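You operate a simulated robot arm through the tools that you are given. There is no shell and no other tool.

You run a simulated robot arm. Do the job below in one go: nothing can be reset, and whatever is moved stays where it is left.

JOB
Finish up at the top of the wooden bench with blue legs. At the end: the stack of small silver bowls stands on top of the cream plain paper round with lime tab; the grey switch on the leak check is switched off; the cream thick card with yellow grip stands where the stack of small silver bowls stood; the green switch marked viewer is switched off; whatever was shut is shut again. Leave all else as you found it, and nothing knocked over.
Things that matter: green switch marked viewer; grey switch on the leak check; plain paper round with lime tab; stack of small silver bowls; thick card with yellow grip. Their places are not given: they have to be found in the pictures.

The check looks at the end state, three seconds after you hand in, the way a careful person would. Anything else that was tipped, shoved, dropped, spilled or broken makes it a failure.

ROBOT AND FRAMES
A 7-joint arm with a two-finger parallel gripper, fixed in place. Base frame: the origin is at the foot of the arm, x ahead of it, y to its left, z up. Readings come in mm, degrees, newtons and seconds.
With the tool pointing down near the work surface it reaches from about 100 to 640 mm from the base axis. Its first joint turns from -66.0 to 66.0 degrees. Payload 1.57 kg.
The TCP is the grasp point between the finger pads, 30 mm short of the fingertips. In the tool frame z runs along the fingers and y along their closing line. The gripper opens to 80 mm. The fingers are 17 mm wide and 12 mm thick; the gripper's body (40 by 82 mm) begins 80 mm behind the TCP.
Orientation is that of the tool frame in the base frame, as a unit quaternion [x, y, z, w]. With the fingers straight down and closing along the base's y, the tool's x points along the base's -x, its y along +y and its z along -z.

CONTROLS
- The arm moves only by the tool step_arm. Its argument "moves" is a list of rows, each an object (a shift or turn left out is 0, a gripper value left out holds the last) with "slide": the shift along the tool's x, y, z in units of 30 mm (1.0 is 30 mm), a list of three; "delta_rot": the turn, a rotation vector about the tool's x, y, z in units of 6 degrees (1.0 is 6 degrees), a list of three; "jaw": the finger opening in mm, from 0 to 80. In form: [{"slide": [tx, ty, tz], "delta_rot": [ax, ay, az], "jaw": jaw}, ...]. A call has 1 to 20 rows; each row shifts and turns the commanded pose from where the row before left it, along the tool's axes as they then stand. A call with a number of a shift or a turn outside -1 to 1 is refused whole. A row lasts 0.2 s, in which the tool goes at most 50 mm and 8.6 degrees; a call with a longer step from one row to the next is refused whole, and so is a gripper value outside its range. Where a pose cannot be reached the arm comes as near as it can. A force on the tool above 40 N (or 10 N above the force at the start of the call, whichever is more), or a blocked arm, ends the call early, and 0.2 s more pass. The fingers move at their own pace (about 72 mm/s each) and stop on an object; they squeeze with about 43 N. The grip force told is the motor's: it shows also when the fingers shut on nothing. Time passes only in rows, and 0.2 s behind the last, so rows that do not move let the fingers close. It gives the time, the measured TCP pose, the force on the tool (base axes), the opening and the grip force at its end, in the units of the frame above (readings bear some noise), with the torque about the TCP (base axes, N m) and any sound that the robot's microphone picked up.
- Cameras (640 x 400 px; columns grow to the right, rows downward): "scene" is fixed at [64.5, 438.9, 1426.8]; the picture's right is [-0.70, -0.71, 0.00], its down [-0.40, 0.39, -0.83] and it looks along [0.59, -0.58, -0.56] (base axes); focal length 308 px, centre (320, 200). "wrist" rides on the gripper at [72, -7, -122] in the tool frame; the picture's right is [0.09, 1.00, 0.00], its down [-0.84, 0.08, -0.54] and it looks along [-0.54, 0.05, 0.84] (tool axes); focal length 238 px, centre (320, 200).
- snapshot(camera): a new picture of that camera. It takes no simulated time.
- locate(camera, pixels): for up to 12 pixels [column, row] of the newest picture of that camera ("zoom" is the newest enlarged one), the place [x, y, z] in the base frame of the surface seen there, good to about 2 mm. It takes no simulated time.
- close_up(camera, box): a new picture of the part [left, top, right, bottom] of that camera's present view, enlarged. It takes no simulated time.
- sign_off(): hands the job in; it is judged then, once.

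Open the gripper and draw the arm clear of the work before you hand the job in, unless the task says otherwise.

The tools are called after "Request:" as name(argument=value, ...) on one line, values as JSON. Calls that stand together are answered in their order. step_arm: Moves the arm, as the interface text tells. Its arguments: {"type":"object","properties":{"moves":{"type":"array","items":{"type":"object","properties":{"slide":{"type":"array","items":{"type":"number"}},"delta_rot":{"type":"array","items":{"type":"number"}},"jaw":{"type":"number"}}}}},"required":["moves"]} The other tools are called the same way: snapshot (camera) takes a picture; locate (camera, pixels) gives the place of the surface under pixels of a picture; close_up (camera, box) takes an enlarged picture of a part of a camera's view; sign_off () hands the job in.

At the start:

```text
time_s: 0.0
tool_pos: [361.0, -68.3, 1164.6]
tcp_rot: [0.0, 1.0, 0.0, 0.0]
force: [0.1, -0.4, 0.5]
wrist_torque: [0.0, 0.0, 0.02]
gripper_width: 80.1
gripper_force: 0.0
```

scene: 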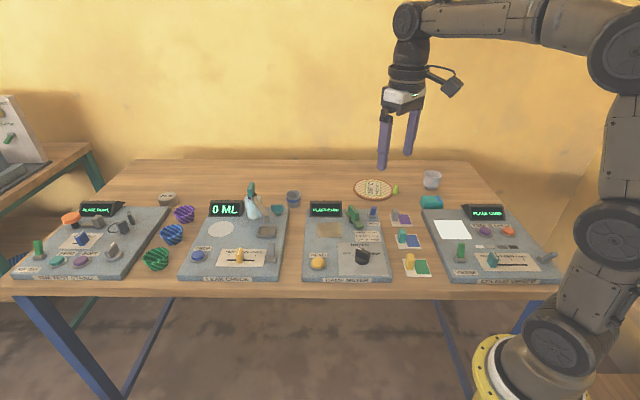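
wrist: 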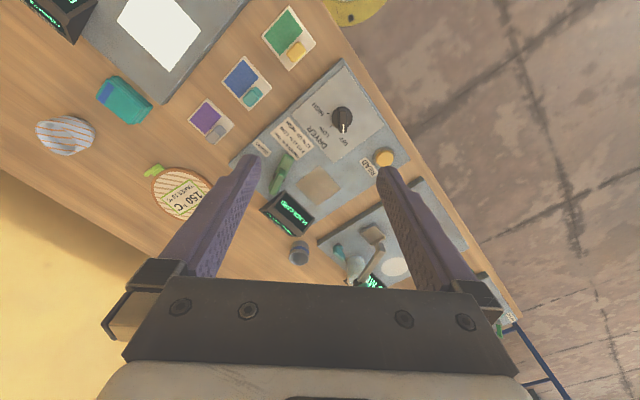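

I start by looking at enlarged parts of the bench to identify the objects.

Request:
close_up(camera="scene", box=[0, 180, 180, 292])

Request:
close_up(camera="scene", box=[150, 175, 310, 285])

Request:
close_up(camera="scene", box=[290, 165, 450, 285])

Request:
close_up(camera="scene", box=[410, 165, 570, 285])

```text
3.56 times, centred on (90, 236) of scene
```

zoom: 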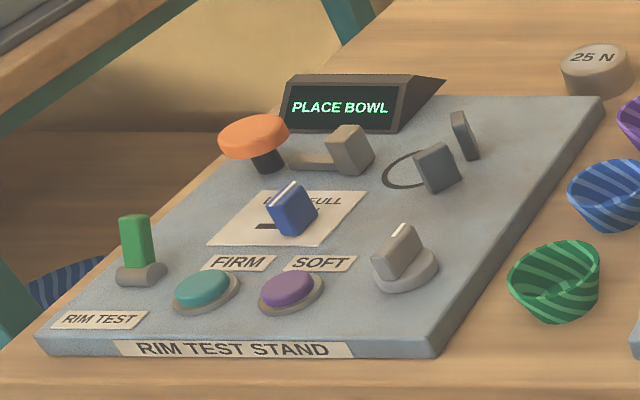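

```text
3.64 times, centred on (230, 230) of scene
```

zoom: 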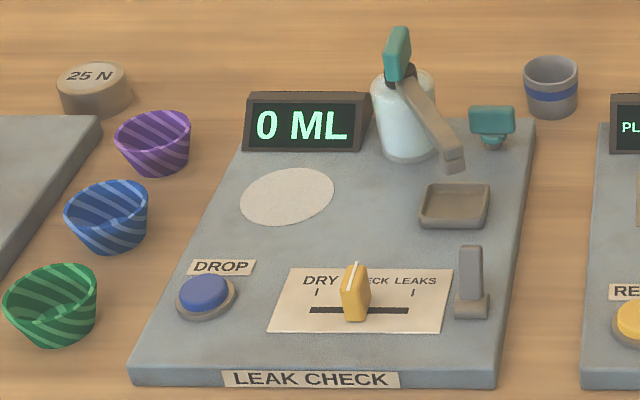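

```text
3.33 times, centred on (370, 225) of scene
```

zoom: 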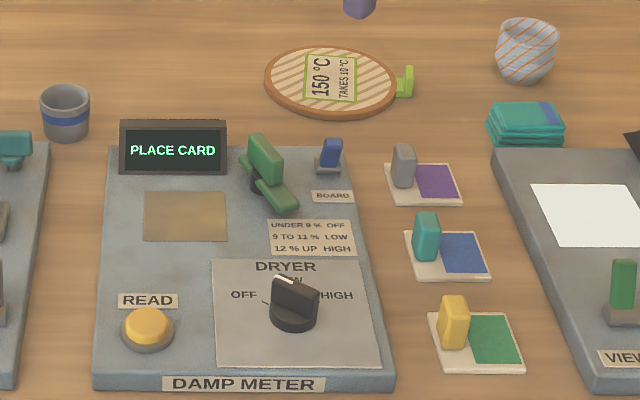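

```text
3.33 times, centred on (490, 225) of scene
```

zoom: 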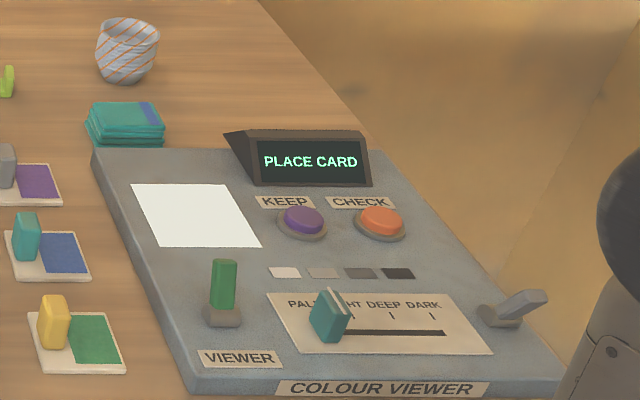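

Candidates: the bowl stack near (432,180), the round with lime tab at (374,189), the yellow-grip card at (417,267), switches at (269,253) and (460,255). I enlarge each further.

Request:
close_up(camera="scene", box=[345, 160, 455, 215])

Request:
close_up(camera="scene", box=[235, 220, 295, 270])

Request:
close_up(camera="scene", box=[445, 225, 515, 280])

Request:
close_up(camera="scene", box=[385, 200, 440, 285])

Request:
close_up(camera="wrist", box=[20, 60, 260, 230])

Request:
close_up(camera="scene", box=[0, 80, 120, 300])

```text
5.82 times, centred on (400, 188) of scene
```

zoom: 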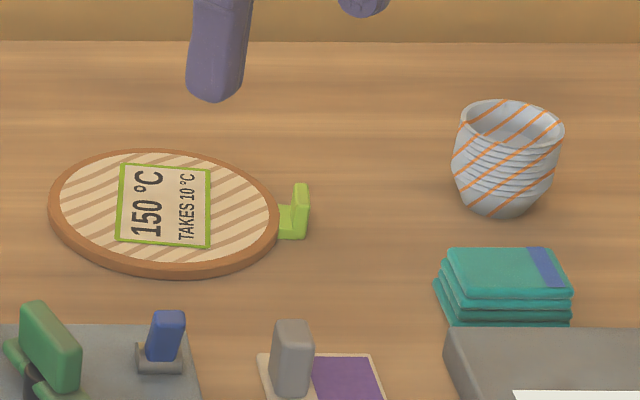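

```text
8.00 times, centred on (265, 245) of scene
```

zoom: 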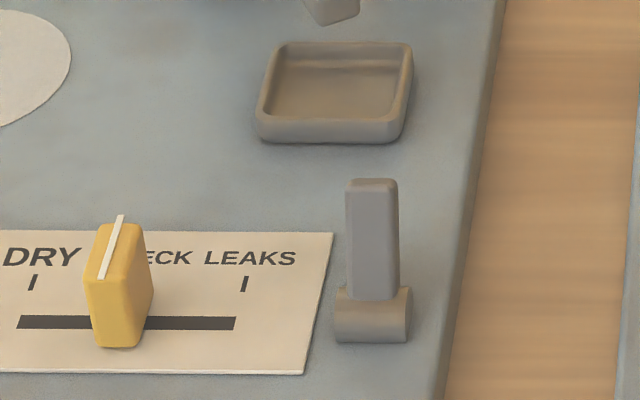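

```text
7.27 times, centred on (480, 252) of scene
```

zoom: 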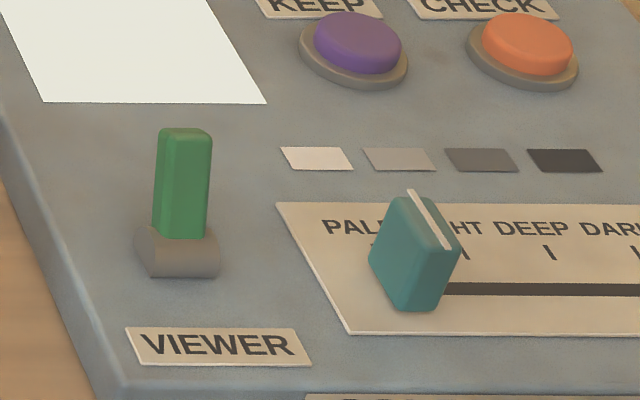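

```text
4.71 times, centred on (412, 242) of scene
```

zoom: 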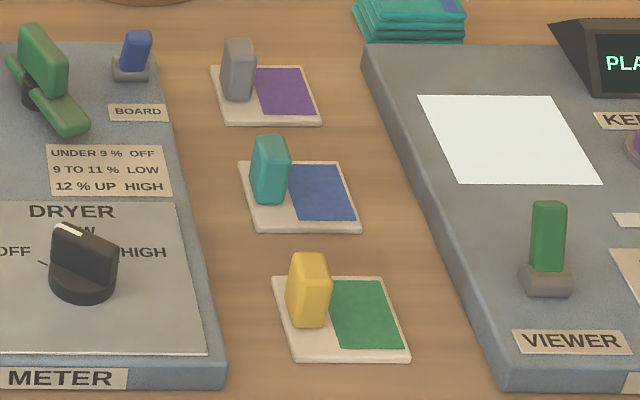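

```text
2.35 times, centred on (140, 145) of wrist
```

zoom: 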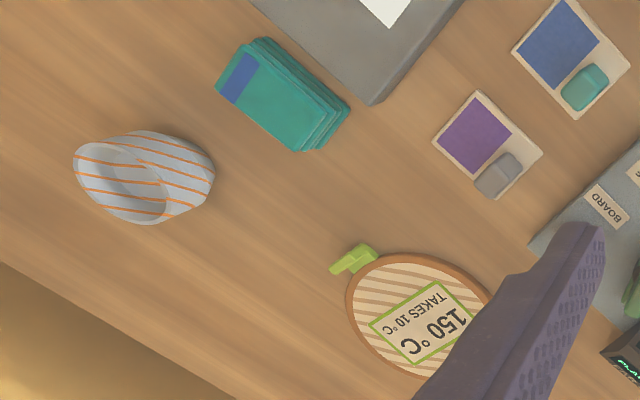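

```text
1.82 times, centred on (60, 190) of scene
```

zoom: 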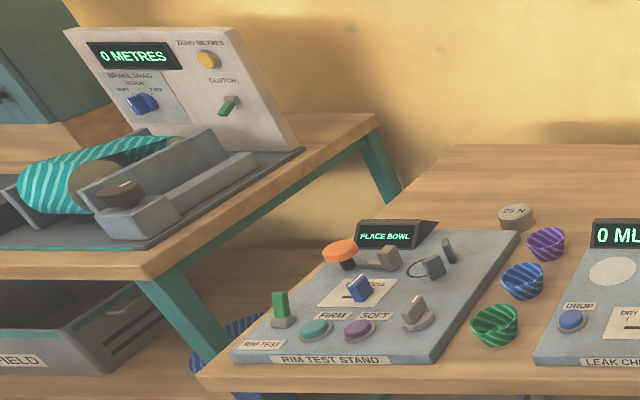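

Only one lime-tabbed round is visible so far. I measure the positions of the main items in the scene picture.

Request:
snapshot(camera="scene")

Request:
locate(camera="scene", pixels=[[374, 189], [396, 189], [432, 188], [432, 172], [409, 260], [420, 268], [269, 258], [269, 243], [460, 262], [460, 245], [340, 200], [500, 270]])

Request:
locate(camera="scene", pixels=[[130, 165], [480, 165], [560, 290], [20, 290], [355, 189], [393, 189], [374, 180], [374, 199], [238, 205], [430, 202], [383, 215], [408, 240]])

```text
taken
```

scene: 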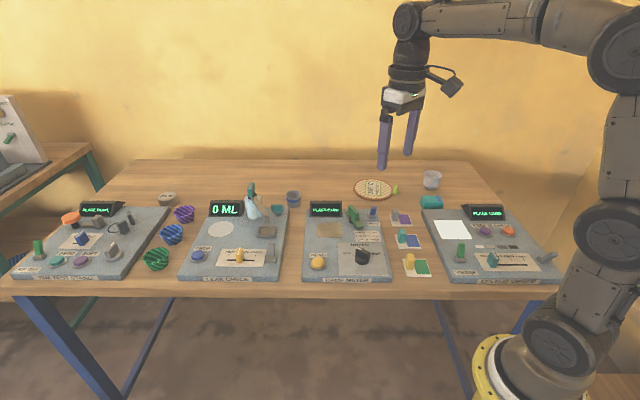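

```text
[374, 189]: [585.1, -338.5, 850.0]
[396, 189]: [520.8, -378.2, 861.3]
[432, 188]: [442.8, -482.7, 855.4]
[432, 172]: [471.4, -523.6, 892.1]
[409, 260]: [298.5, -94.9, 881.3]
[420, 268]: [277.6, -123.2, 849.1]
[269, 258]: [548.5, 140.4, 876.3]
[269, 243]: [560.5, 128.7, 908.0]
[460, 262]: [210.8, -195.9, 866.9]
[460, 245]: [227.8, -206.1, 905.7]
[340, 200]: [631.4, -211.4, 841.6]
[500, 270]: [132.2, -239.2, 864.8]
```

```text
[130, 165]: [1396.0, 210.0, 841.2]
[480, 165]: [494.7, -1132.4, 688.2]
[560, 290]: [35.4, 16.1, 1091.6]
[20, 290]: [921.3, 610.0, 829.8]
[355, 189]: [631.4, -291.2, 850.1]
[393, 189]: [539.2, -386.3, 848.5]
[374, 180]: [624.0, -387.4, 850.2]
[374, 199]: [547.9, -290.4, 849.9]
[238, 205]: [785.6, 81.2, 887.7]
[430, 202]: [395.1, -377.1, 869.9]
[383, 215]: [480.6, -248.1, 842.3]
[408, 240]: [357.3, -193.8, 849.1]
```

The bench top is about z=841 and stations about z=860. I move towards the colour viewer, turning the tool by 45° so its axes line up with the bench, and look with the wrist camera.

Request:
step_arm(moves=[{"slide": [0.56, -0.45, 0.58]}, {"slide": [0.56, -0.45, 0.58]}, {"slide": [0.56, -0.45, 0.58]}, {"slide": [0.56, -0.45, 0.58]}, {"slide": [0.56, -0.45, 0.58]}, {"slide": [0.56, -0.45, 0.58]}, {"delta_rot": [0, 0, 0.94]}, {"delta_rot": [0, 0, 0.94]}, {"delta_rot": [0, 0, 0.94]}, {"delta_rot": [0, 0, 0.94]}, {"delta_rot": [0, 0, 0.94]}, {"delta_rot": [0, 0, 0.94]}, {"delta_rot": [0, 0, 0.94]}, {"delta_rot": [0, 0, 0.94], "jaw": 0}, {}, {}])

Request:
snapshot(camera="wrist")

Request:
snapshot(camera="scene")

```text
time_s: 3.4
tool_pos: [260.9, -150.7, 1060.4]
tcp_rot: [0.384, 0.923, 0.0, 0.001]
force: [-1.2, 0.0, 0.4]
wrist_torque: [0.04, -0.01, 0.01]
gripper_width: 0.0
gripper_force: 18.3
```

```text
taken
```

wrist: 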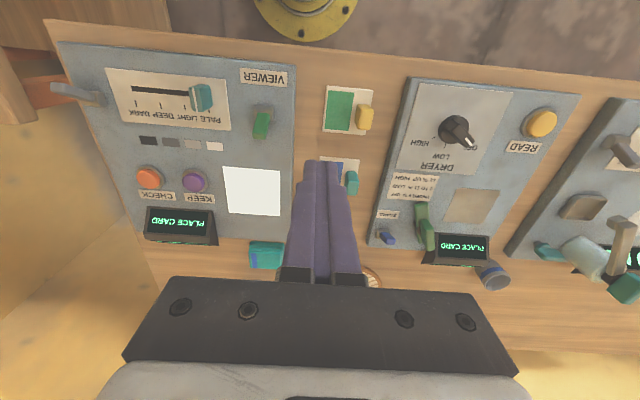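

```text
taken
```

scene: 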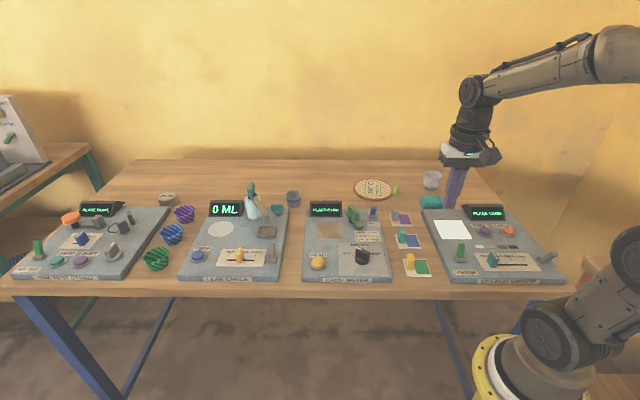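

The wrist view shows the viewer switch at (262,125), the card at (350,110). I enlarge the switch and measure its lever and surroundings.

Request:
close_up(camera="wrist", box=[220, 60, 400, 172])

Request:
locate(camera="wrist", pixels=[[257, 134], [262, 125], [265, 114], [267, 108], [243, 72], [288, 83], [225, 170], [278, 165], [284, 214], [60, 42], [293, 66], [205, 96]])

```text
3.56 times, centred on (310, 116) of wrist
```

zoom: 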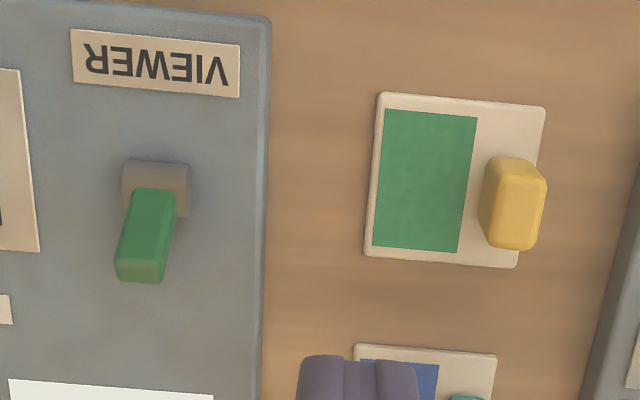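

```text
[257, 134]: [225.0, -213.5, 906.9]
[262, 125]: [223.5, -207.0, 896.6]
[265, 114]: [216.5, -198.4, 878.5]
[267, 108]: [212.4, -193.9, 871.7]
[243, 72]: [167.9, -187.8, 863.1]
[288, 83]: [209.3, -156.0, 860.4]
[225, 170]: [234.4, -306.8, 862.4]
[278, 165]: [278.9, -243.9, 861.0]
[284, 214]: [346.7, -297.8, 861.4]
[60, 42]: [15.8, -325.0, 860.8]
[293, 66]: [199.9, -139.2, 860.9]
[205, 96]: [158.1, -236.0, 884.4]
```

I measure the station's edge direction and the lever's pivot in the enlarged picture.

Request:
locate(camera="zoom", pixels=[[258, 60], [250, 380], [30, 80], [35, 240], [126, 180], [184, 190], [140, 200], [140, 268], [122, 268], [156, 270], [78, 80], [236, 92]])

Request:
locate(camera="wrist", pixels=[[324, 108], [347, 110], [363, 126], [371, 128], [367, 106], [366, 118], [354, 130], [330, 130], [352, 92], [371, 94]])

```text
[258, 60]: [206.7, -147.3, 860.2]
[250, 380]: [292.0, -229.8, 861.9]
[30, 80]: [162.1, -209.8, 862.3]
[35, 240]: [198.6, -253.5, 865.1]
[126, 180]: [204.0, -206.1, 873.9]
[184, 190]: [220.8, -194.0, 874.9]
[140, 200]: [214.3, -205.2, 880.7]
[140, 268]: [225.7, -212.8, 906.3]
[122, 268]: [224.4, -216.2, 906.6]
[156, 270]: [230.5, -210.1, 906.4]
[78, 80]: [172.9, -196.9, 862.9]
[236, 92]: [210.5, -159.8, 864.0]
```

```text
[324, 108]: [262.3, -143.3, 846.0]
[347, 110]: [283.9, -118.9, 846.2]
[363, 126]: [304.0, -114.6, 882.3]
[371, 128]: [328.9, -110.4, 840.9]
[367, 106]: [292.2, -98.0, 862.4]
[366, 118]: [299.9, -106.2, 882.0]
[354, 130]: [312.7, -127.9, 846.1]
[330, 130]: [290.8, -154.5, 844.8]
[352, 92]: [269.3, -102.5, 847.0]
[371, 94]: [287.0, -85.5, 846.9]
```

The viewer lever pivots at about (213,-198,870) and leans away from the front, tip (227,-213,908). I place the closed fingers behind it, still above.

Request:
step_arm(moves=[{"slide": [-0.48, -0.75, 0.5]}, {"slide": [-0.48, -0.75, 0.5]}, {"slide": [-0.48, -0.76, 0.5]}, {"slide": [0, 0, 1]}, {"slide": [0, 0, 0.67]}, {}])

Request:
snapshot(camera="wrist")

Request:
close_up(camera="scene", box=[420, 180, 520, 270])

```text
time_s: 4.8
tool_pos: [242.1, -225.7, 965.5]
tcp_rot: [0.383, 0.924, 0.0, 0.001]
force: [-0.1, -1.3, 0.5]
wrist_torque: [0.0, -0.02, -0.04]
gripper_width: 0.0
gripper_force: 21.1
```

```text
taken
```

wrist: 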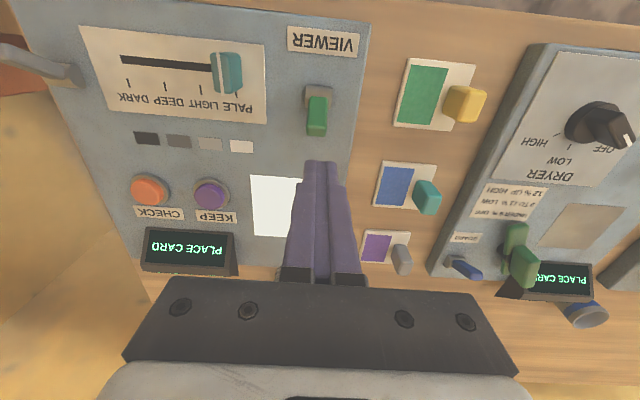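

```text
4.44 times, centred on (470, 225) of scene
```

zoom: 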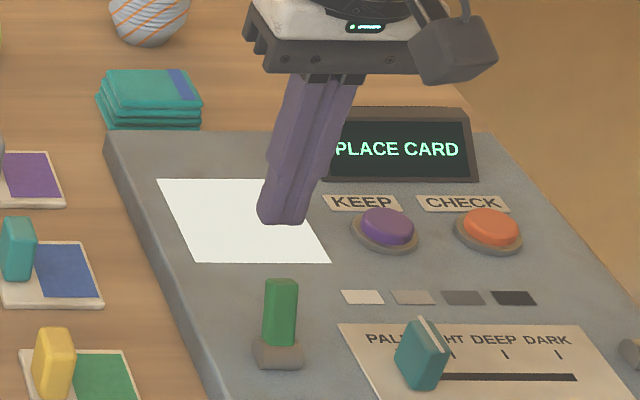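

The fingers are behind the lever in line with it. I descend to fingertips at z≈890 and draw them to the front in small steps.

Request:
step_arm(moves=[{"slide": [0, 0, 0.75]}, {"slide": [0, 0, 0.75]}, {"slide": [0.3, 0, 0]}, {"slide": [0.2, 0, 0]}, {"slide": [0.2, 0, 0]}, {"slide": [0.2, 0, 0]}, {"slide": [0.2, 0, 0]}, {"slide": [0.2, 0, 0]}])

Request:
close_up(camera="scene", box=[420, 180, 520, 270])

Request:
snapshot(camera="wrist")

```text
time_s: 6.6
tool_pos: [219.6, -203.2, 921.7]
tcp_rot: [0.384, 0.923, -0.002, 0.006]
force: [11.8, -13.2, 0.8]
wrist_torque: [-0.35, -0.37, 0.02]
gripper_width: 0.2
gripper_force: 21.4
heard: click
```

```text
4.44 times, centred on (470, 225) of scene
```

zoom: 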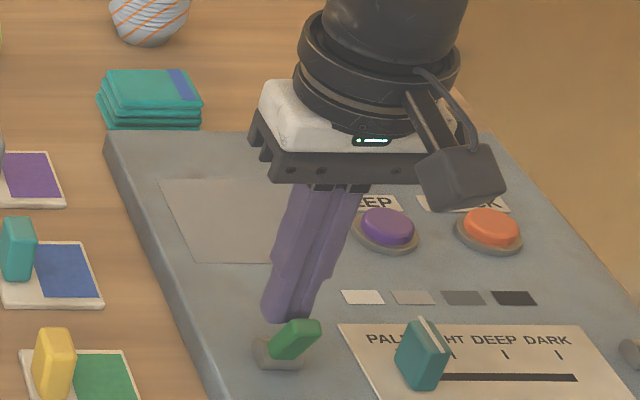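

```text
taken
```

wrist: 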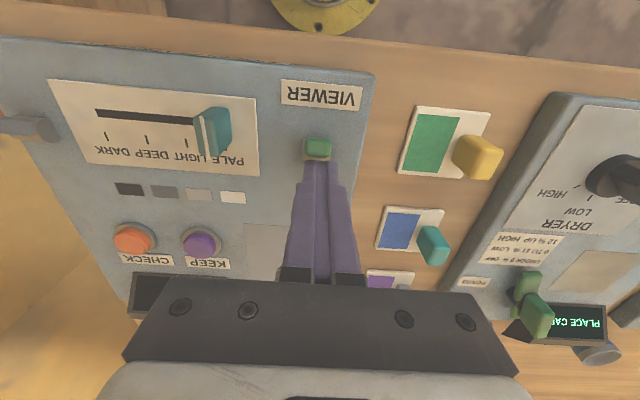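

A click: the viewer's light and display went dark, so front = off. I back away, rise, and travel to the leak check's grey switch.

Request:
step_arm(moves=[{"slide": [-0.5, 0, 0]}, {"slide": [0, 0, -1]}, {"slide": [0, 0, -1]}, {"slide": [0, 0, -1]}, {"slide": [0, 0, -1]}, {"slide": [0, 0, -1]}, {"slide": [0, 0, -1]}])

Request:
step_arm(moves=[{"slide": [0, 1, 0]}, {"slide": [0, 1, 0]}, {"slide": [0, 1, 0]}, {"slide": [0, 1, 0]}, {"slide": [0, 1, 0]}, {"slide": [0, 1, 0]}, {"slide": [0, 1, 0]}, {"slide": [0, 1, 0]}, {"slide": [0, 1, 0]}, {"slide": [0, 1, 0]}, {"slide": [0, 1, 0]}, {"slide": [0, 1, 0]}, {"slide": [0, 1, 0]}, {"slide": [0, 1, 0]}, {"slide": [0, 0.9, 0]}, {}])

Request:
snapshot(camera="wrist")

Request:
snapshot(camera="scene")

```text
time_s: 8.2
tool_pos: [226.9, -211.5, 1100.7]
tcp_rot: [0.384, 0.924, 0.0, 0.0]
force: [0.1, 0.7, 0.1]
wrist_torque: [0.02, 0.04, 0.02]
gripper_width: 0.0
gripper_force: 21.4
```

```text
time_s: 11.6
tool_pos: [542.4, 105.6, 1101.1]
tcp_rot: [0.384, 0.923, 0.0, 0.0]
force: [0.4, -0.3, -1.5]
wrist_torque: [0.01, -0.02, 0.02]
gripper_width: 0.0
gripper_force: 21.7
```

```text
taken
```

wrist: 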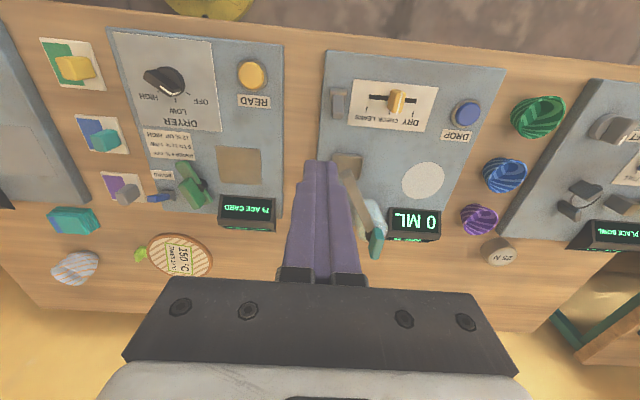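

```text
taken
```

scene: 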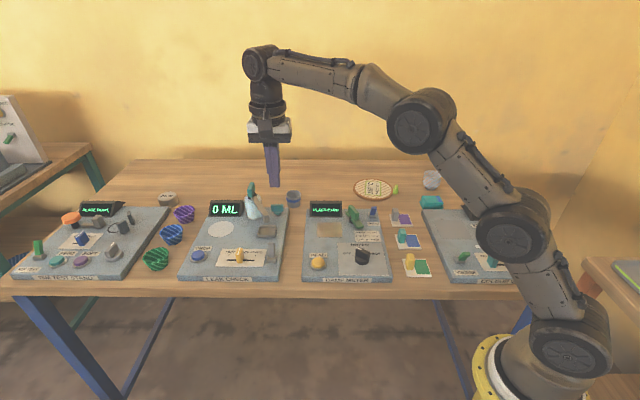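

The wrist view shows the grey switch at (340,103), with the tray at (347,165) behind it. I enlarge and measure.

Request:
close_up(camera="wrist", box=[310, 70, 400, 200])

Request:
locate(camera="wrist", pixels=[[337, 116], [337, 108], [338, 98], [338, 93], [347, 156], [352, 160], [330, 140], [345, 135], [376, 240], [372, 215], [350, 180], [330, 120]])

```text
3.08 times, centred on (355, 135) of wrist
```

zoom: 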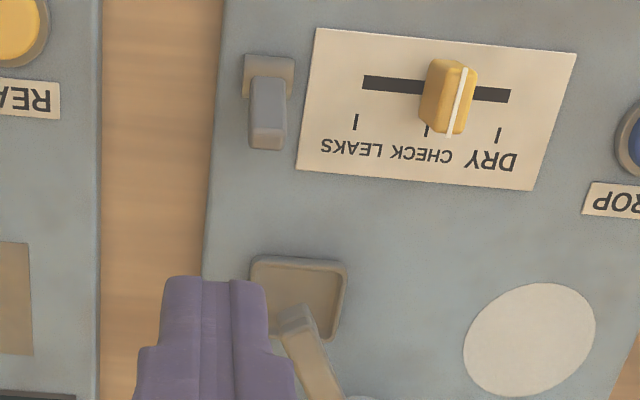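

```text
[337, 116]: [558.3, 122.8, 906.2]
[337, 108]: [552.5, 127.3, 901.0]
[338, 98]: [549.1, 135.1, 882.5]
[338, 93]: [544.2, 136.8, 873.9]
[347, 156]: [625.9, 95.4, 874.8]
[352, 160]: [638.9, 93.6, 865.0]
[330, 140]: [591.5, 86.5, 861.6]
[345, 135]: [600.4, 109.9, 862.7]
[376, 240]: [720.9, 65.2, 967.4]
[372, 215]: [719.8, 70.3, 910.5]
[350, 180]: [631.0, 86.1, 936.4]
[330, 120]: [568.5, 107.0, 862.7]
```

Lever tip at (558,123,906), tray front edge 67 mm behind: enough room. I position behind the lever at z≈950 and check.

Request:
step_arm(moves=[{"slide": [-0.74, 0.83, 0]}, {"slide": [0, 0, 1]}, {"slide": [0, 0, 1]}, {"slide": [0, 0, 1]}, {"slide": [0, 0, 1]}, {"slide": [0, 0, 0.8]}, {}])

Request:
snapshot(camera="wrist")

Request:
close_up(camera="scene", box=[220, 180, 310, 280])

```text
time_s: 13.2
tool_pos: [577.5, 106.2, 955.5]
tcp_rot: [0.384, 0.923, 0.0, 0.0]
force: [-0.5, 0.5, 0.4]
wrist_torque: [-0.02, -0.03, -0.02]
gripper_width: 0.1
gripper_force: 21.9
```

```text
taken
```

wrist: 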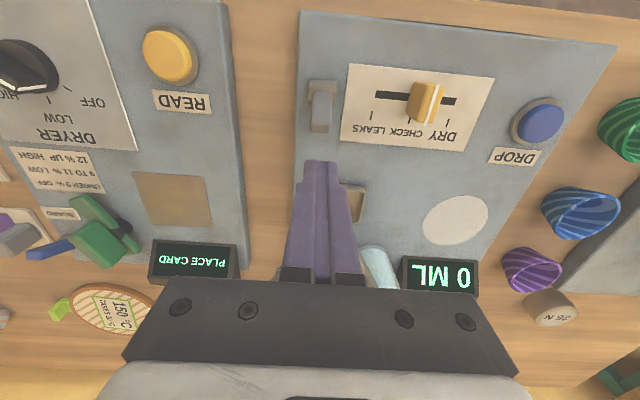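

```text
4.00 times, centred on (265, 230) of scene
```

zoom: 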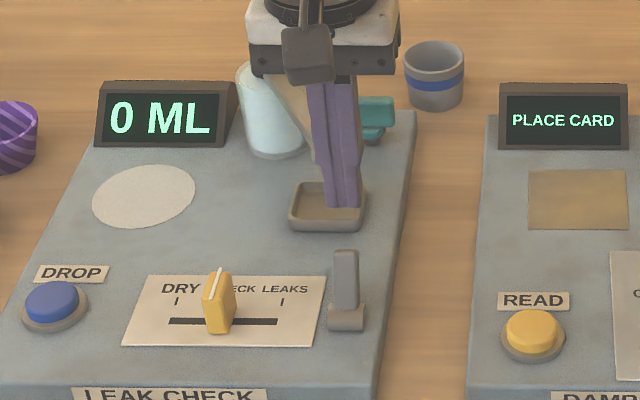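

Aligned with the lever and clear of the tray and spout. I descend and pull the lever to the front.

Request:
step_arm(moves=[{"slide": [0, 0, 0.6]}, {"slide": [0, 0, 0.55]}, {"slide": [0.3, 0, 0]}, {"slide": [0.2, 0, 0]}, {"slide": [0.2, 0, 0]}, {"slide": [0.2, 0, 0]}, {"slide": [0.2, 0, 0]}, {"slide": [0.2, 0, 0]}, {"slide": [0.1, 0, 0]}])

Request:
close_up(camera="scene", box=[220, 180, 310, 280])

Request:
snapshot(camera="wrist")

```text
time_s: 15.2
tool_pos: [549.2, 133.7, 922.7]
tcp_rot: [0.384, 0.923, 0.0, 0.004]
force: [11.5, -13.5, 1.3]
wrist_torque: [-0.38, -0.37, 0.05]
gripper_width: 0.0
gripper_force: 21.6
heard: click
```

```text
4.00 times, centred on (265, 230) of scene
```

zoom: 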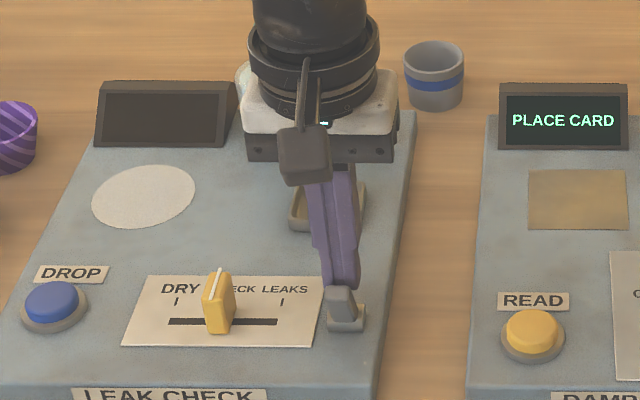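

```text
taken
```

wrist: 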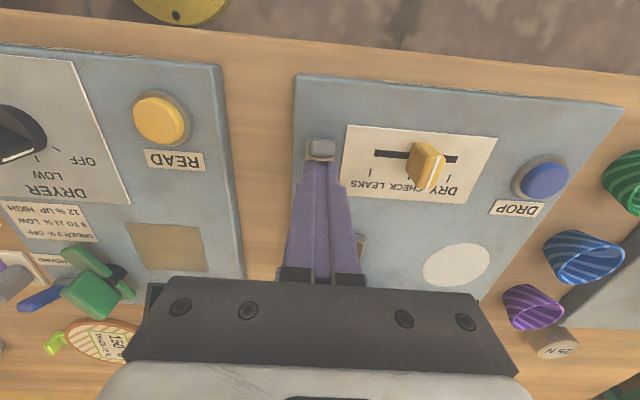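

Click, and the leak check display is dark. I back off, rise and travel to look at the bowl stack.

Request:
step_arm(moves=[{"slide": [-0.5, 0, 0]}, {"slide": [0, 0, -1]}, {"slide": [0, 0, -1]}, {"slide": [0, 0, -1]}, {"slide": [0, 0, -1]}, {"slide": [0, 0, -1]}, {"slide": [0, 0, -1]}, {"slide": [0, -1, 0], "jaw": 80}, {"slide": [0, -1, 0]}, {"slide": [0, -1, 0]}, {"slide": [0, -1, 0]}, {"slide": [0, -1, 0]}, {"slide": [0, -1, 0]}, {"slide": [0, -1, 0]}, {"slide": [0, -1, 0]}])

Request:
step_arm(moves=[{"slide": [-1, -1, 0]}, {"slide": [-1, -1, 0]}, {"slide": [-1, -1, 0]}, {"slide": [-1, -1, 0]}, {"slide": [-1, -1, 0]}, {"slide": [-1, -1, 0]}, {"slide": [0, -1, 0]}, {"slide": [0, -1, 0]}, {}])

Request:
snapshot(camera="wrist")

Request:
snapshot(camera="scene")

```text
time_s: 18.4
tool_pos: [386.6, -44.6, 1101.4]
tcp_rot: [0.383, 0.924, 0.0, 0.0]
force: [-0.3, 0.1, 0.1]
wrist_torque: [0.01, -0.04, 0.0]
gripper_width: 80.1
gripper_force: 0.1
```

```text
time_s: 20.4
tool_pos: [345.1, -339.1, 1102.1]
tcp_rot: [0.384, 0.923, 0.0, 0.0]
force: [-1.1, 0.0, 0.1]
wrist_torque: [0.02, -0.02, 0.02]
gripper_width: 79.9
gripper_force: 0.0
```

```text
taken
```

wrist: 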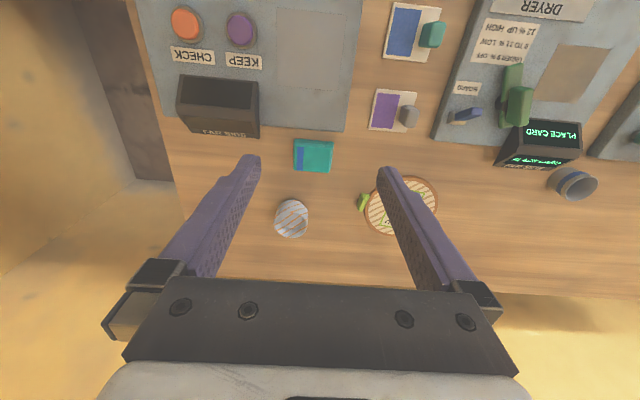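

```text
taken
```

scene: 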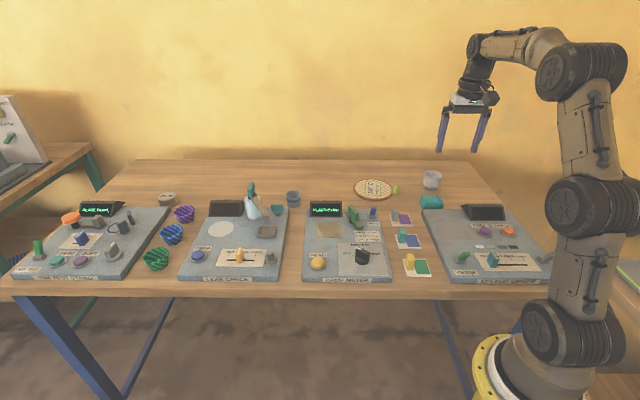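

The stack is at wrist (291,218) and the round at (400,207). I enlarge and measure both.

Request:
close_up(camera="wrist", box=[250, 160, 450, 285])

Request:
locate(camera="wrist", pixels=[[291, 203], [291, 212], [277, 218], [306, 218], [291, 232], [291, 236], [284, 205], [301, 205], [291, 222], [313, 160], [297, 140], [330, 145]])

Request:
locate(camera="wrist", pixels=[[364, 202], [380, 184], [410, 176], [432, 186], [437, 202], [420, 230], [370, 222], [390, 222], [400, 232], [361, 210], [365, 196]])

```text
3.20 times, centred on (350, 222) of wrist
```

zoom: 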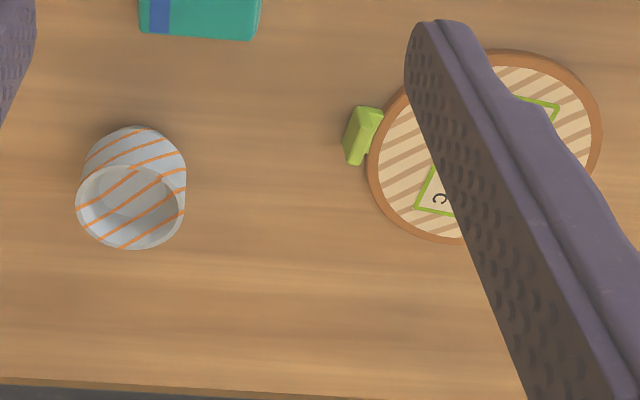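

```text
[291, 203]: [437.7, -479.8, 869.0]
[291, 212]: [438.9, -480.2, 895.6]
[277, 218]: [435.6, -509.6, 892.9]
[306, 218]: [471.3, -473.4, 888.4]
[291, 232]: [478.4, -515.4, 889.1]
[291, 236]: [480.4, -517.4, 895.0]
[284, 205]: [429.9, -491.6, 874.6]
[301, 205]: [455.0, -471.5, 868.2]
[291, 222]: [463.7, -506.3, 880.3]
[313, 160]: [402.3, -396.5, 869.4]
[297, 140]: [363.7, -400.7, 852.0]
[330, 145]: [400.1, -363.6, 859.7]
```

```text
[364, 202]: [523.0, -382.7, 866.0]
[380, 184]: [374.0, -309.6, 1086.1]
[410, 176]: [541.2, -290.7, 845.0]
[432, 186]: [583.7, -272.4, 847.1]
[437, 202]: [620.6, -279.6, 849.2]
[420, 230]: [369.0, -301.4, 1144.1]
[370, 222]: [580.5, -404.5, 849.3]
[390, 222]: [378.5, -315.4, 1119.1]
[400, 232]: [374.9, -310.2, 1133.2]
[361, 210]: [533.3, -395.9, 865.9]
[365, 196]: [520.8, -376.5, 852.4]
```

The stack's rim centre is about (459.5,-498.5,896), rim diameter ~56; the round's centre is about (586,-339). Both are ~677 mm out so I'll tilt the tool outward. First I check heights of the nearby display and the bench back edge.

Request:
locate(camera="wrist", pixels=[[180, 78], [256, 85], [256, 130], [180, 120], [260, 275], [330, 270], [578, 125], [510, 120], [515, 70], [520, 105], [470, 115], [405, 118]])

Request:
locate(camera="zoom", pixels=[[78, 205], [186, 200], [130, 250], [130, 165], [92, 160], [130, 128], [185, 165], [360, 110], [350, 160], [380, 112], [372, 150]])

```text
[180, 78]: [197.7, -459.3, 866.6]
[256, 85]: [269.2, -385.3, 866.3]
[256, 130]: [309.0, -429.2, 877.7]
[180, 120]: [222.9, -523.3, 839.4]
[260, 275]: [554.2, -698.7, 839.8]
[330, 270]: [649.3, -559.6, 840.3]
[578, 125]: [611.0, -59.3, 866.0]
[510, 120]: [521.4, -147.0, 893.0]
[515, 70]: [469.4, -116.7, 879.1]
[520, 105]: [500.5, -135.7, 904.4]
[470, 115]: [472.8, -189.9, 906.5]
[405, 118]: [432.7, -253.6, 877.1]
```

```text
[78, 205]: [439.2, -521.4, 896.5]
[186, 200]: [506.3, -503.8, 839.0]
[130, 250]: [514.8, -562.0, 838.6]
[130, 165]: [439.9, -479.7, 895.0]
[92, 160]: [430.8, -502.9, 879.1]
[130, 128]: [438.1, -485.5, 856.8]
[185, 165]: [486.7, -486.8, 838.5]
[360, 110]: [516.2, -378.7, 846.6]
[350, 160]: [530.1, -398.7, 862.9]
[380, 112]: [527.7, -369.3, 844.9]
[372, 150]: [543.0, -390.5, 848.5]
```

Room is sufficient. I tilt the tool outward 24° and move above the stack at z≈1000.

Request:
step_arm(moves=[{"delta_rot": [0, -1, 0]}, {"delta_rot": [0, -1, 0]}, {"delta_rot": [0, -1, 0]}, {"delta_rot": [0, -1, 0]}, {"slide": [-0.758, -0.178, 0.958]}, {"slide": [-0.758, -0.178, 0.958]}, {"slide": [-0.758, -0.178, 0.958]}, {"slide": [-0.758, -0.178, 0.958]}, {"slide": [-0.758, -0.178, 0.958]}, {"slide": [-0.758, -0.178, 0.958]}, {}])

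Request:
snapshot(camera="wrist")

Request:
snapshot(camera="scene")

```text
time_s: 22.8
tool_pos: [458.4, -501.7, 1000.4]
tcp_rot: [0.375, 0.903, -0.08, 0.192]
force: [0.4, -0.2, 0.7]
wrist_torque: [-0.01, -0.01, -0.04]
gripper_width: 79.9
gripper_force: 0.1
```

```text
taken
```

wrist: 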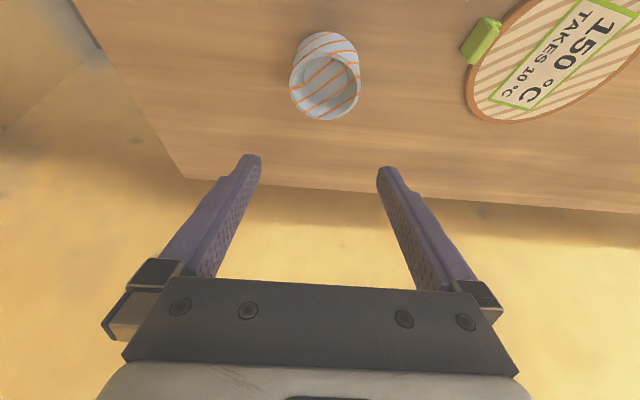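

```text
taken
```

scene: 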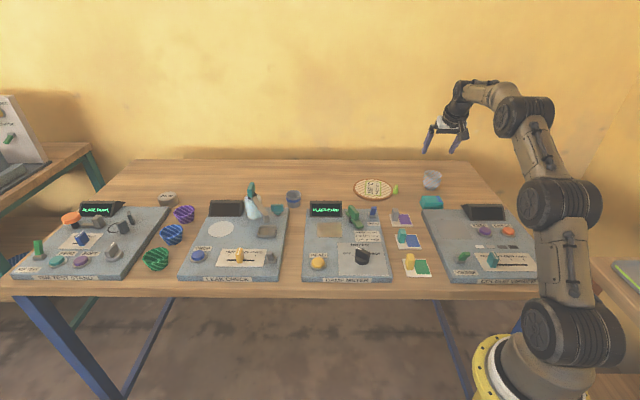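

Pose reached. From this nearer view I re-measure the stack's rim and the round.

Request:
close_up(camera="wrist", box=[270, 20, 390, 130])

Request:
locate(camera="wrist", pixels=[[325, 57], [291, 85], [357, 85], [325, 118], [358, 68], [300, 110], [325, 35], [300, 45], [350, 42], [325, 47]])

Request:
locate(camera="wrist", pixels=[[470, 75], [468, 100], [500, 121], [560, 108], [600, 80], [630, 55], [540, 55], [500, 25], [480, 35], [465, 55], [525, 5]])

```text
3.64 times, centred on (330, 75) of wrist
```

zoom: 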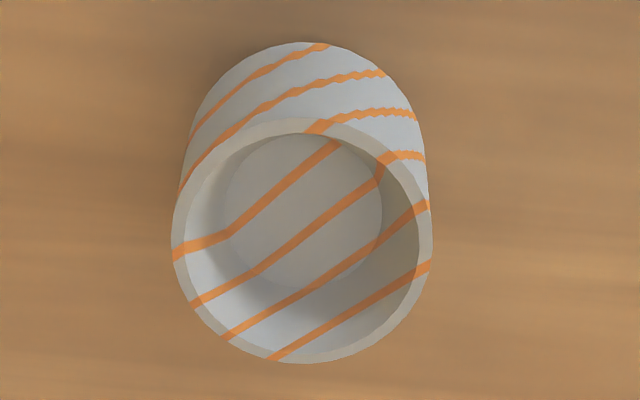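

```text
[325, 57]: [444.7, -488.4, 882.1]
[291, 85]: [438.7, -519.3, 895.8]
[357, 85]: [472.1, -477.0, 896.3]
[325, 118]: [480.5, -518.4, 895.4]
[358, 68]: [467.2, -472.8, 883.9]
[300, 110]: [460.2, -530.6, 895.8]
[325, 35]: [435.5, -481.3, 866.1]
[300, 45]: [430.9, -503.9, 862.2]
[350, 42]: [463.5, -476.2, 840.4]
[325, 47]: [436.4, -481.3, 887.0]
```

```text
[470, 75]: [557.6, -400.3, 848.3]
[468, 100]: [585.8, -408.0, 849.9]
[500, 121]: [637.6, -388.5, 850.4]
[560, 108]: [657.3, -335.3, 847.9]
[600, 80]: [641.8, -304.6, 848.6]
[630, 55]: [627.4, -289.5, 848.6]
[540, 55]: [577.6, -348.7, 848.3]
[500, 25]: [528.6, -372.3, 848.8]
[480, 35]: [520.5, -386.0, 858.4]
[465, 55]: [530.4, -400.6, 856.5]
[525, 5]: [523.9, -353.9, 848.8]
```

The stack's centre is (459.7,-500.5) and the round's (589.5,-340), r≈68, top z≈848.5. I lower straight around the stack to TCP z≈884.

Request:
step_arm(moves=[{"slide": [0.394, 0.0125, 0.886]}, {"slide": [0.394, 0.0125, 0.886]}, {"slide": [0.394, 0.0125, 0.886]}, {"slide": [0.394, 0.0125, 0.886]}, {}])

Request:
snapshot(camera="wrist")

Request:
close_up(camera="scene", box=[370, 130, 490, 220])

```text
time_s: 24.0
tool_pos: [459.4, -500.5, 882.5]
tcp_rot: [0.375, 0.903, -0.08, 0.192]
force: [-1.0, -0.3, -1.2]
wrist_torque: [0.02, 0.03, 0.0]
gripper_width: 79.9
gripper_force: 0.1
```

```text
taken
```

wrist: 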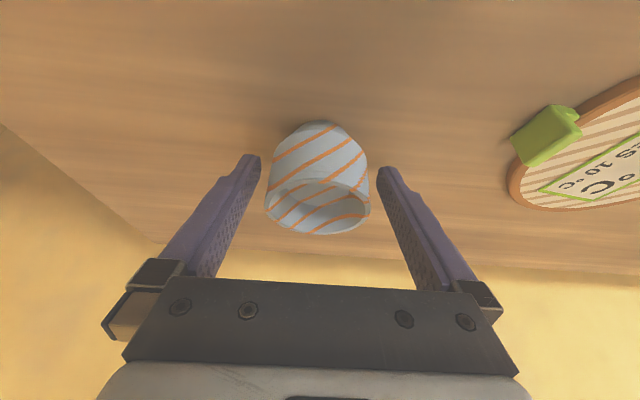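

```text
4.44 times, centred on (430, 175) of scene
```

zoom: 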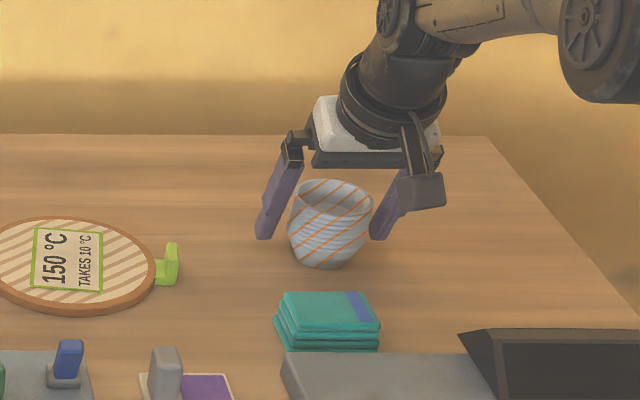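

The fingers straddle the stack evenly (stack at wrist (317,178)). I close the gripper.

Request:
step_arm(moves=[{"jaw": 62}, {"jaw": 40}, {"jaw": 40}, {}, {}])

Request:
snapshot(camera="wrist")

```text
time_s: 25.2
tool_pos: [459.3, -500.7, 882.3]
tcp_rot: [0.375, 0.903, -0.08, 0.192]
force: [0.4, -0.4, 0.2]
wrist_torque: [-0.01, 0.04, -0.01]
gripper_width: 56.6
gripper_force: 43.2
```

```text
taken
```

wrist: 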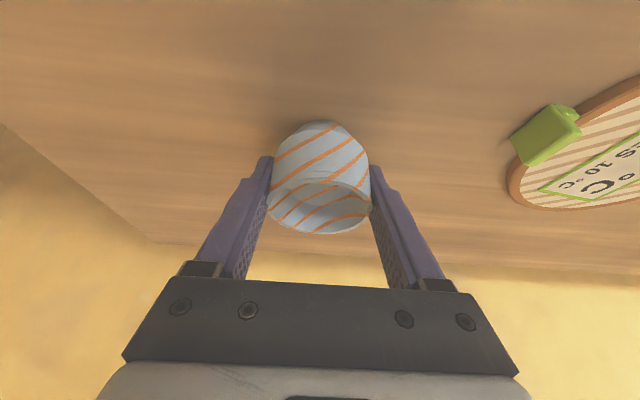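

Gripped at 56.6 mm. I lift vertically a little and check the hold.

Request:
step_arm(moves=[{"slide": [-0.2, 0, -0.457]}, {"slide": [-0.2, 0, -0.457]}, {"slide": [-0.2, 0, -0.457]}, {}])

Request:
snapshot(camera="wrist")

Request:
close_up(camera="scene", box=[370, 130, 490, 220])

```text
time_s: 26.2
tool_pos: [459.8, -499.1, 929.1]
tcp_rot: [0.375, 0.903, -0.079, 0.192]
force: [-0.1, -0.5, -2.1]
wrist_torque: [-0.02, -0.04, -0.01]
gripper_width: 56.8
gripper_force: 42.5
```

```text
taken
```

wrist: 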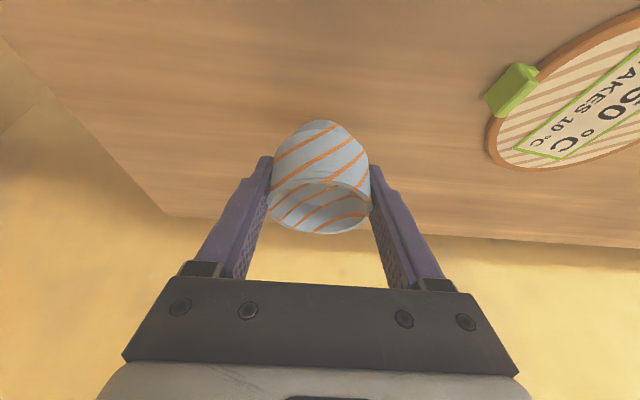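

```text
4.44 times, centred on (430, 175) of scene
```

zoom: 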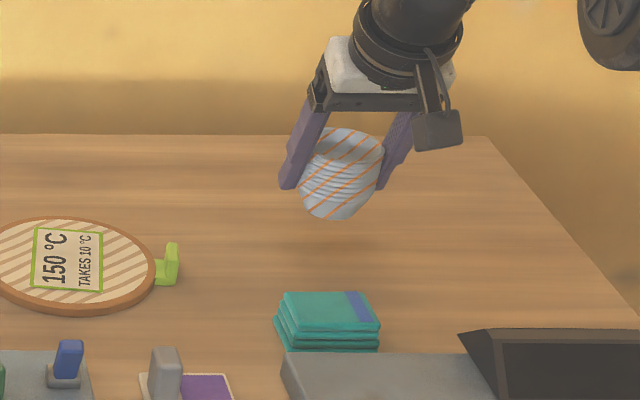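

The stack is lifted and unchanged in the wrist view. I verify its rim is level by measuring.

Request:
locate(camera="wrist", pixels=[[278, 192], [290, 184], [320, 179], [350, 184], [366, 200], [320, 233], [290, 228], [350, 228], [320, 125], [320, 150]])

Request:
close_up(camera="wrist", box=[250, 100, 390, 250])

```text
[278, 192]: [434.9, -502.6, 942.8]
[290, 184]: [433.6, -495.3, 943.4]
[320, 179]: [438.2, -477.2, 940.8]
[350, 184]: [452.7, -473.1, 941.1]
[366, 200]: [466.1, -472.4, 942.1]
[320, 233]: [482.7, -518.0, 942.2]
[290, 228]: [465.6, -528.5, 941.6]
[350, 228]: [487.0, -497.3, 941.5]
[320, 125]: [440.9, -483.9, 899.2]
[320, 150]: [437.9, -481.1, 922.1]
```

```text
2.67 times, centred on (320, 175) of wrist
```

zoom: 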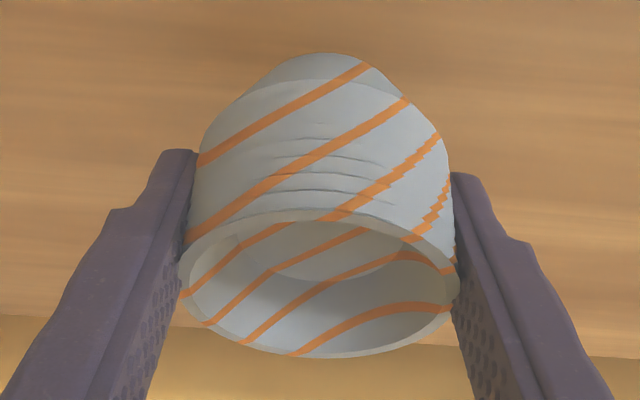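

The rim is level (z≈942 all round). I carry the stack over the round at a slow pace.

Request:
step_arm(moves=[{"slide": [-0.203, 0, -0.457]}, {"slide": [0.0633, 0.4, -0.0282]}, {"slide": [0.0633, 0.681, -0.0282]}, {"slide": [0.0633, 0.681, -0.0282]}, {"slide": [0.0633, 0.681, -0.0282]}, {"slide": [0.0633, 0.681, -0.0282]}, {"slide": [0.0633, 0.681, -0.0282]}, {"slide": [0.0633, 0.681, -0.0282]}, {"slide": [0.0633, 0.681, -0.0282]}, {"slide": [0.0633, 0.681, -0.0282]}, {"slide": [0.0633, 0.681, -0.0282]}, {"slide": [0, 0.28, 0]}, {}, {}])

Request:
snapshot(camera="wrist")

Request:
close_up(camera="scene", box=[310, 120, 450, 220])

```text
time_s: 29.2
tool_pos: [588.7, -340.7, 943.0]
tcp_rot: [0.375, 0.904, -0.08, 0.192]
force: [-0.1, 0.7, -1.6]
wrist_torque: [-0.01, -0.02, 0.01]
gripper_width: 56.6
gripper_force: 43.3
```

```text
taken
```

wrist: 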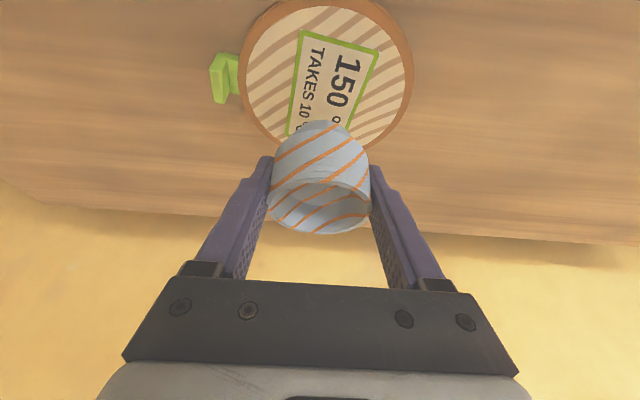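

```text
4.00 times, centred on (380, 170) of scene
```

zoom: 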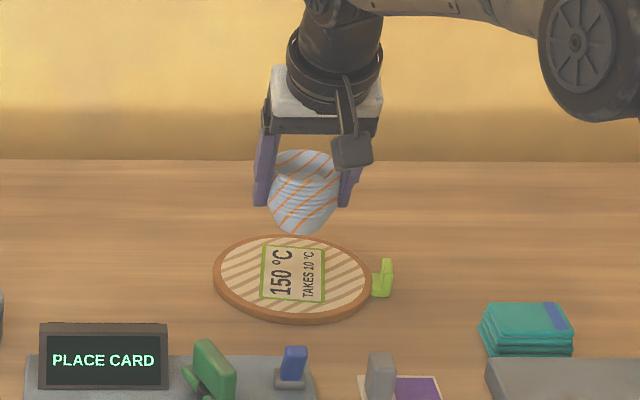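

I re-measure the round's rim from this view to confirm its centre before lowering.

Request:
locate(camera="wrist", pixels=[[241, 60], [250, 120], [262, 20], [410, 70], [400, 120], [385, 145], [320, 60], [216, 80], [232, 60], [236, 95]])

```text
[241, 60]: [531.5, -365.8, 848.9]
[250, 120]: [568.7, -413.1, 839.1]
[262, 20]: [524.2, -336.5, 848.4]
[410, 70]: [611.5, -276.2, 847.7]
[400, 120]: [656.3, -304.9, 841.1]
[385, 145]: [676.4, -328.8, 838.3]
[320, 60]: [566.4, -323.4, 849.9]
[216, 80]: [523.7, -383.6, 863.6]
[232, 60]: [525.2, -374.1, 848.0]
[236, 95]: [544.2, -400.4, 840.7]
```

The centre is confirmed. I lower to about 6 mm above contact.

Request:
step_arm(moves=[{"slide": [0.203, 0, 0.457]}, {"slide": [0.203, 0, 0.457]}, {"slide": [0.203, 0, 0.457]}, {}])

Request:
close_up(camera="scene", box=[330, 140, 430, 220])

```text
time_s: 30.2
tool_pos: [589.0, -341.8, 897.4]
tcp_rot: [0.376, 0.903, -0.08, 0.192]
force: [0.1, 0.5, -0.9]
wrist_torque: [0.0, -0.02, 0.03]
gripper_width: 56.4
gripper_force: 43.0
```

```text
5.00 times, centred on (380, 180) of scene
```

zoom: 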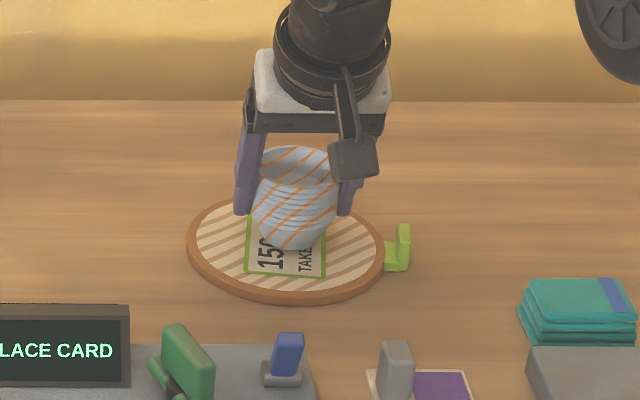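

The stack hovers over the round's middle. I lower in ~1.2 mm steps while watching the force.

Request:
step_arm(moves=[{"slide": [0.0163, 0, 0.0365]}, {"slide": [0.0163, 0, 0.0365]}, {"slide": [0.0163, 0, 0.0365]}, {"slide": [0.0163, 0, 0.0365]}, {}])

```text
time_s: 31.4
tool_pos: [588.8, -341.7, 893.3]
tcp_rot: [0.374, 0.904, -0.08, 0.193]
force: [0.1, -0.2, -1.3]
wrist_torque: [0.01, -0.02, 0.02]
gripper_width: 56.6
gripper_force: 42.7
```

No contact yet (force about -1.3 N, the load's weight); I continue lowering gently.

Request:
step_arm(moves=[{"slide": [0.0136, 0, 0.0305]}, {"slide": [0.0136, 0, 0.0305]}, {}])

Request:
step_arm(moves=[{"slide": [0.0136, 0, 0.0305]}, {}])

```text
time_s: 32.2
tool_pos: [588.6, -341.2, 891.4]
tcp_rot: [0.375, 0.903, -0.079, 0.192]
force: [0.5, -0.1, -1.1]
wrist_torque: [0.0, 0.01, -0.01]
gripper_width: 56.6
gripper_force: 42.3
```

```text
time_s: 32.8
tool_pos: [589.8, -341.8, 891.1]
tcp_rot: [0.375, 0.903, -0.08, 0.193]
force: [0.0, 0.1, 2.5]
wrist_torque: [0.05, 0.05, -0.03]
gripper_width: 56.7
gripper_force: 42.5
```

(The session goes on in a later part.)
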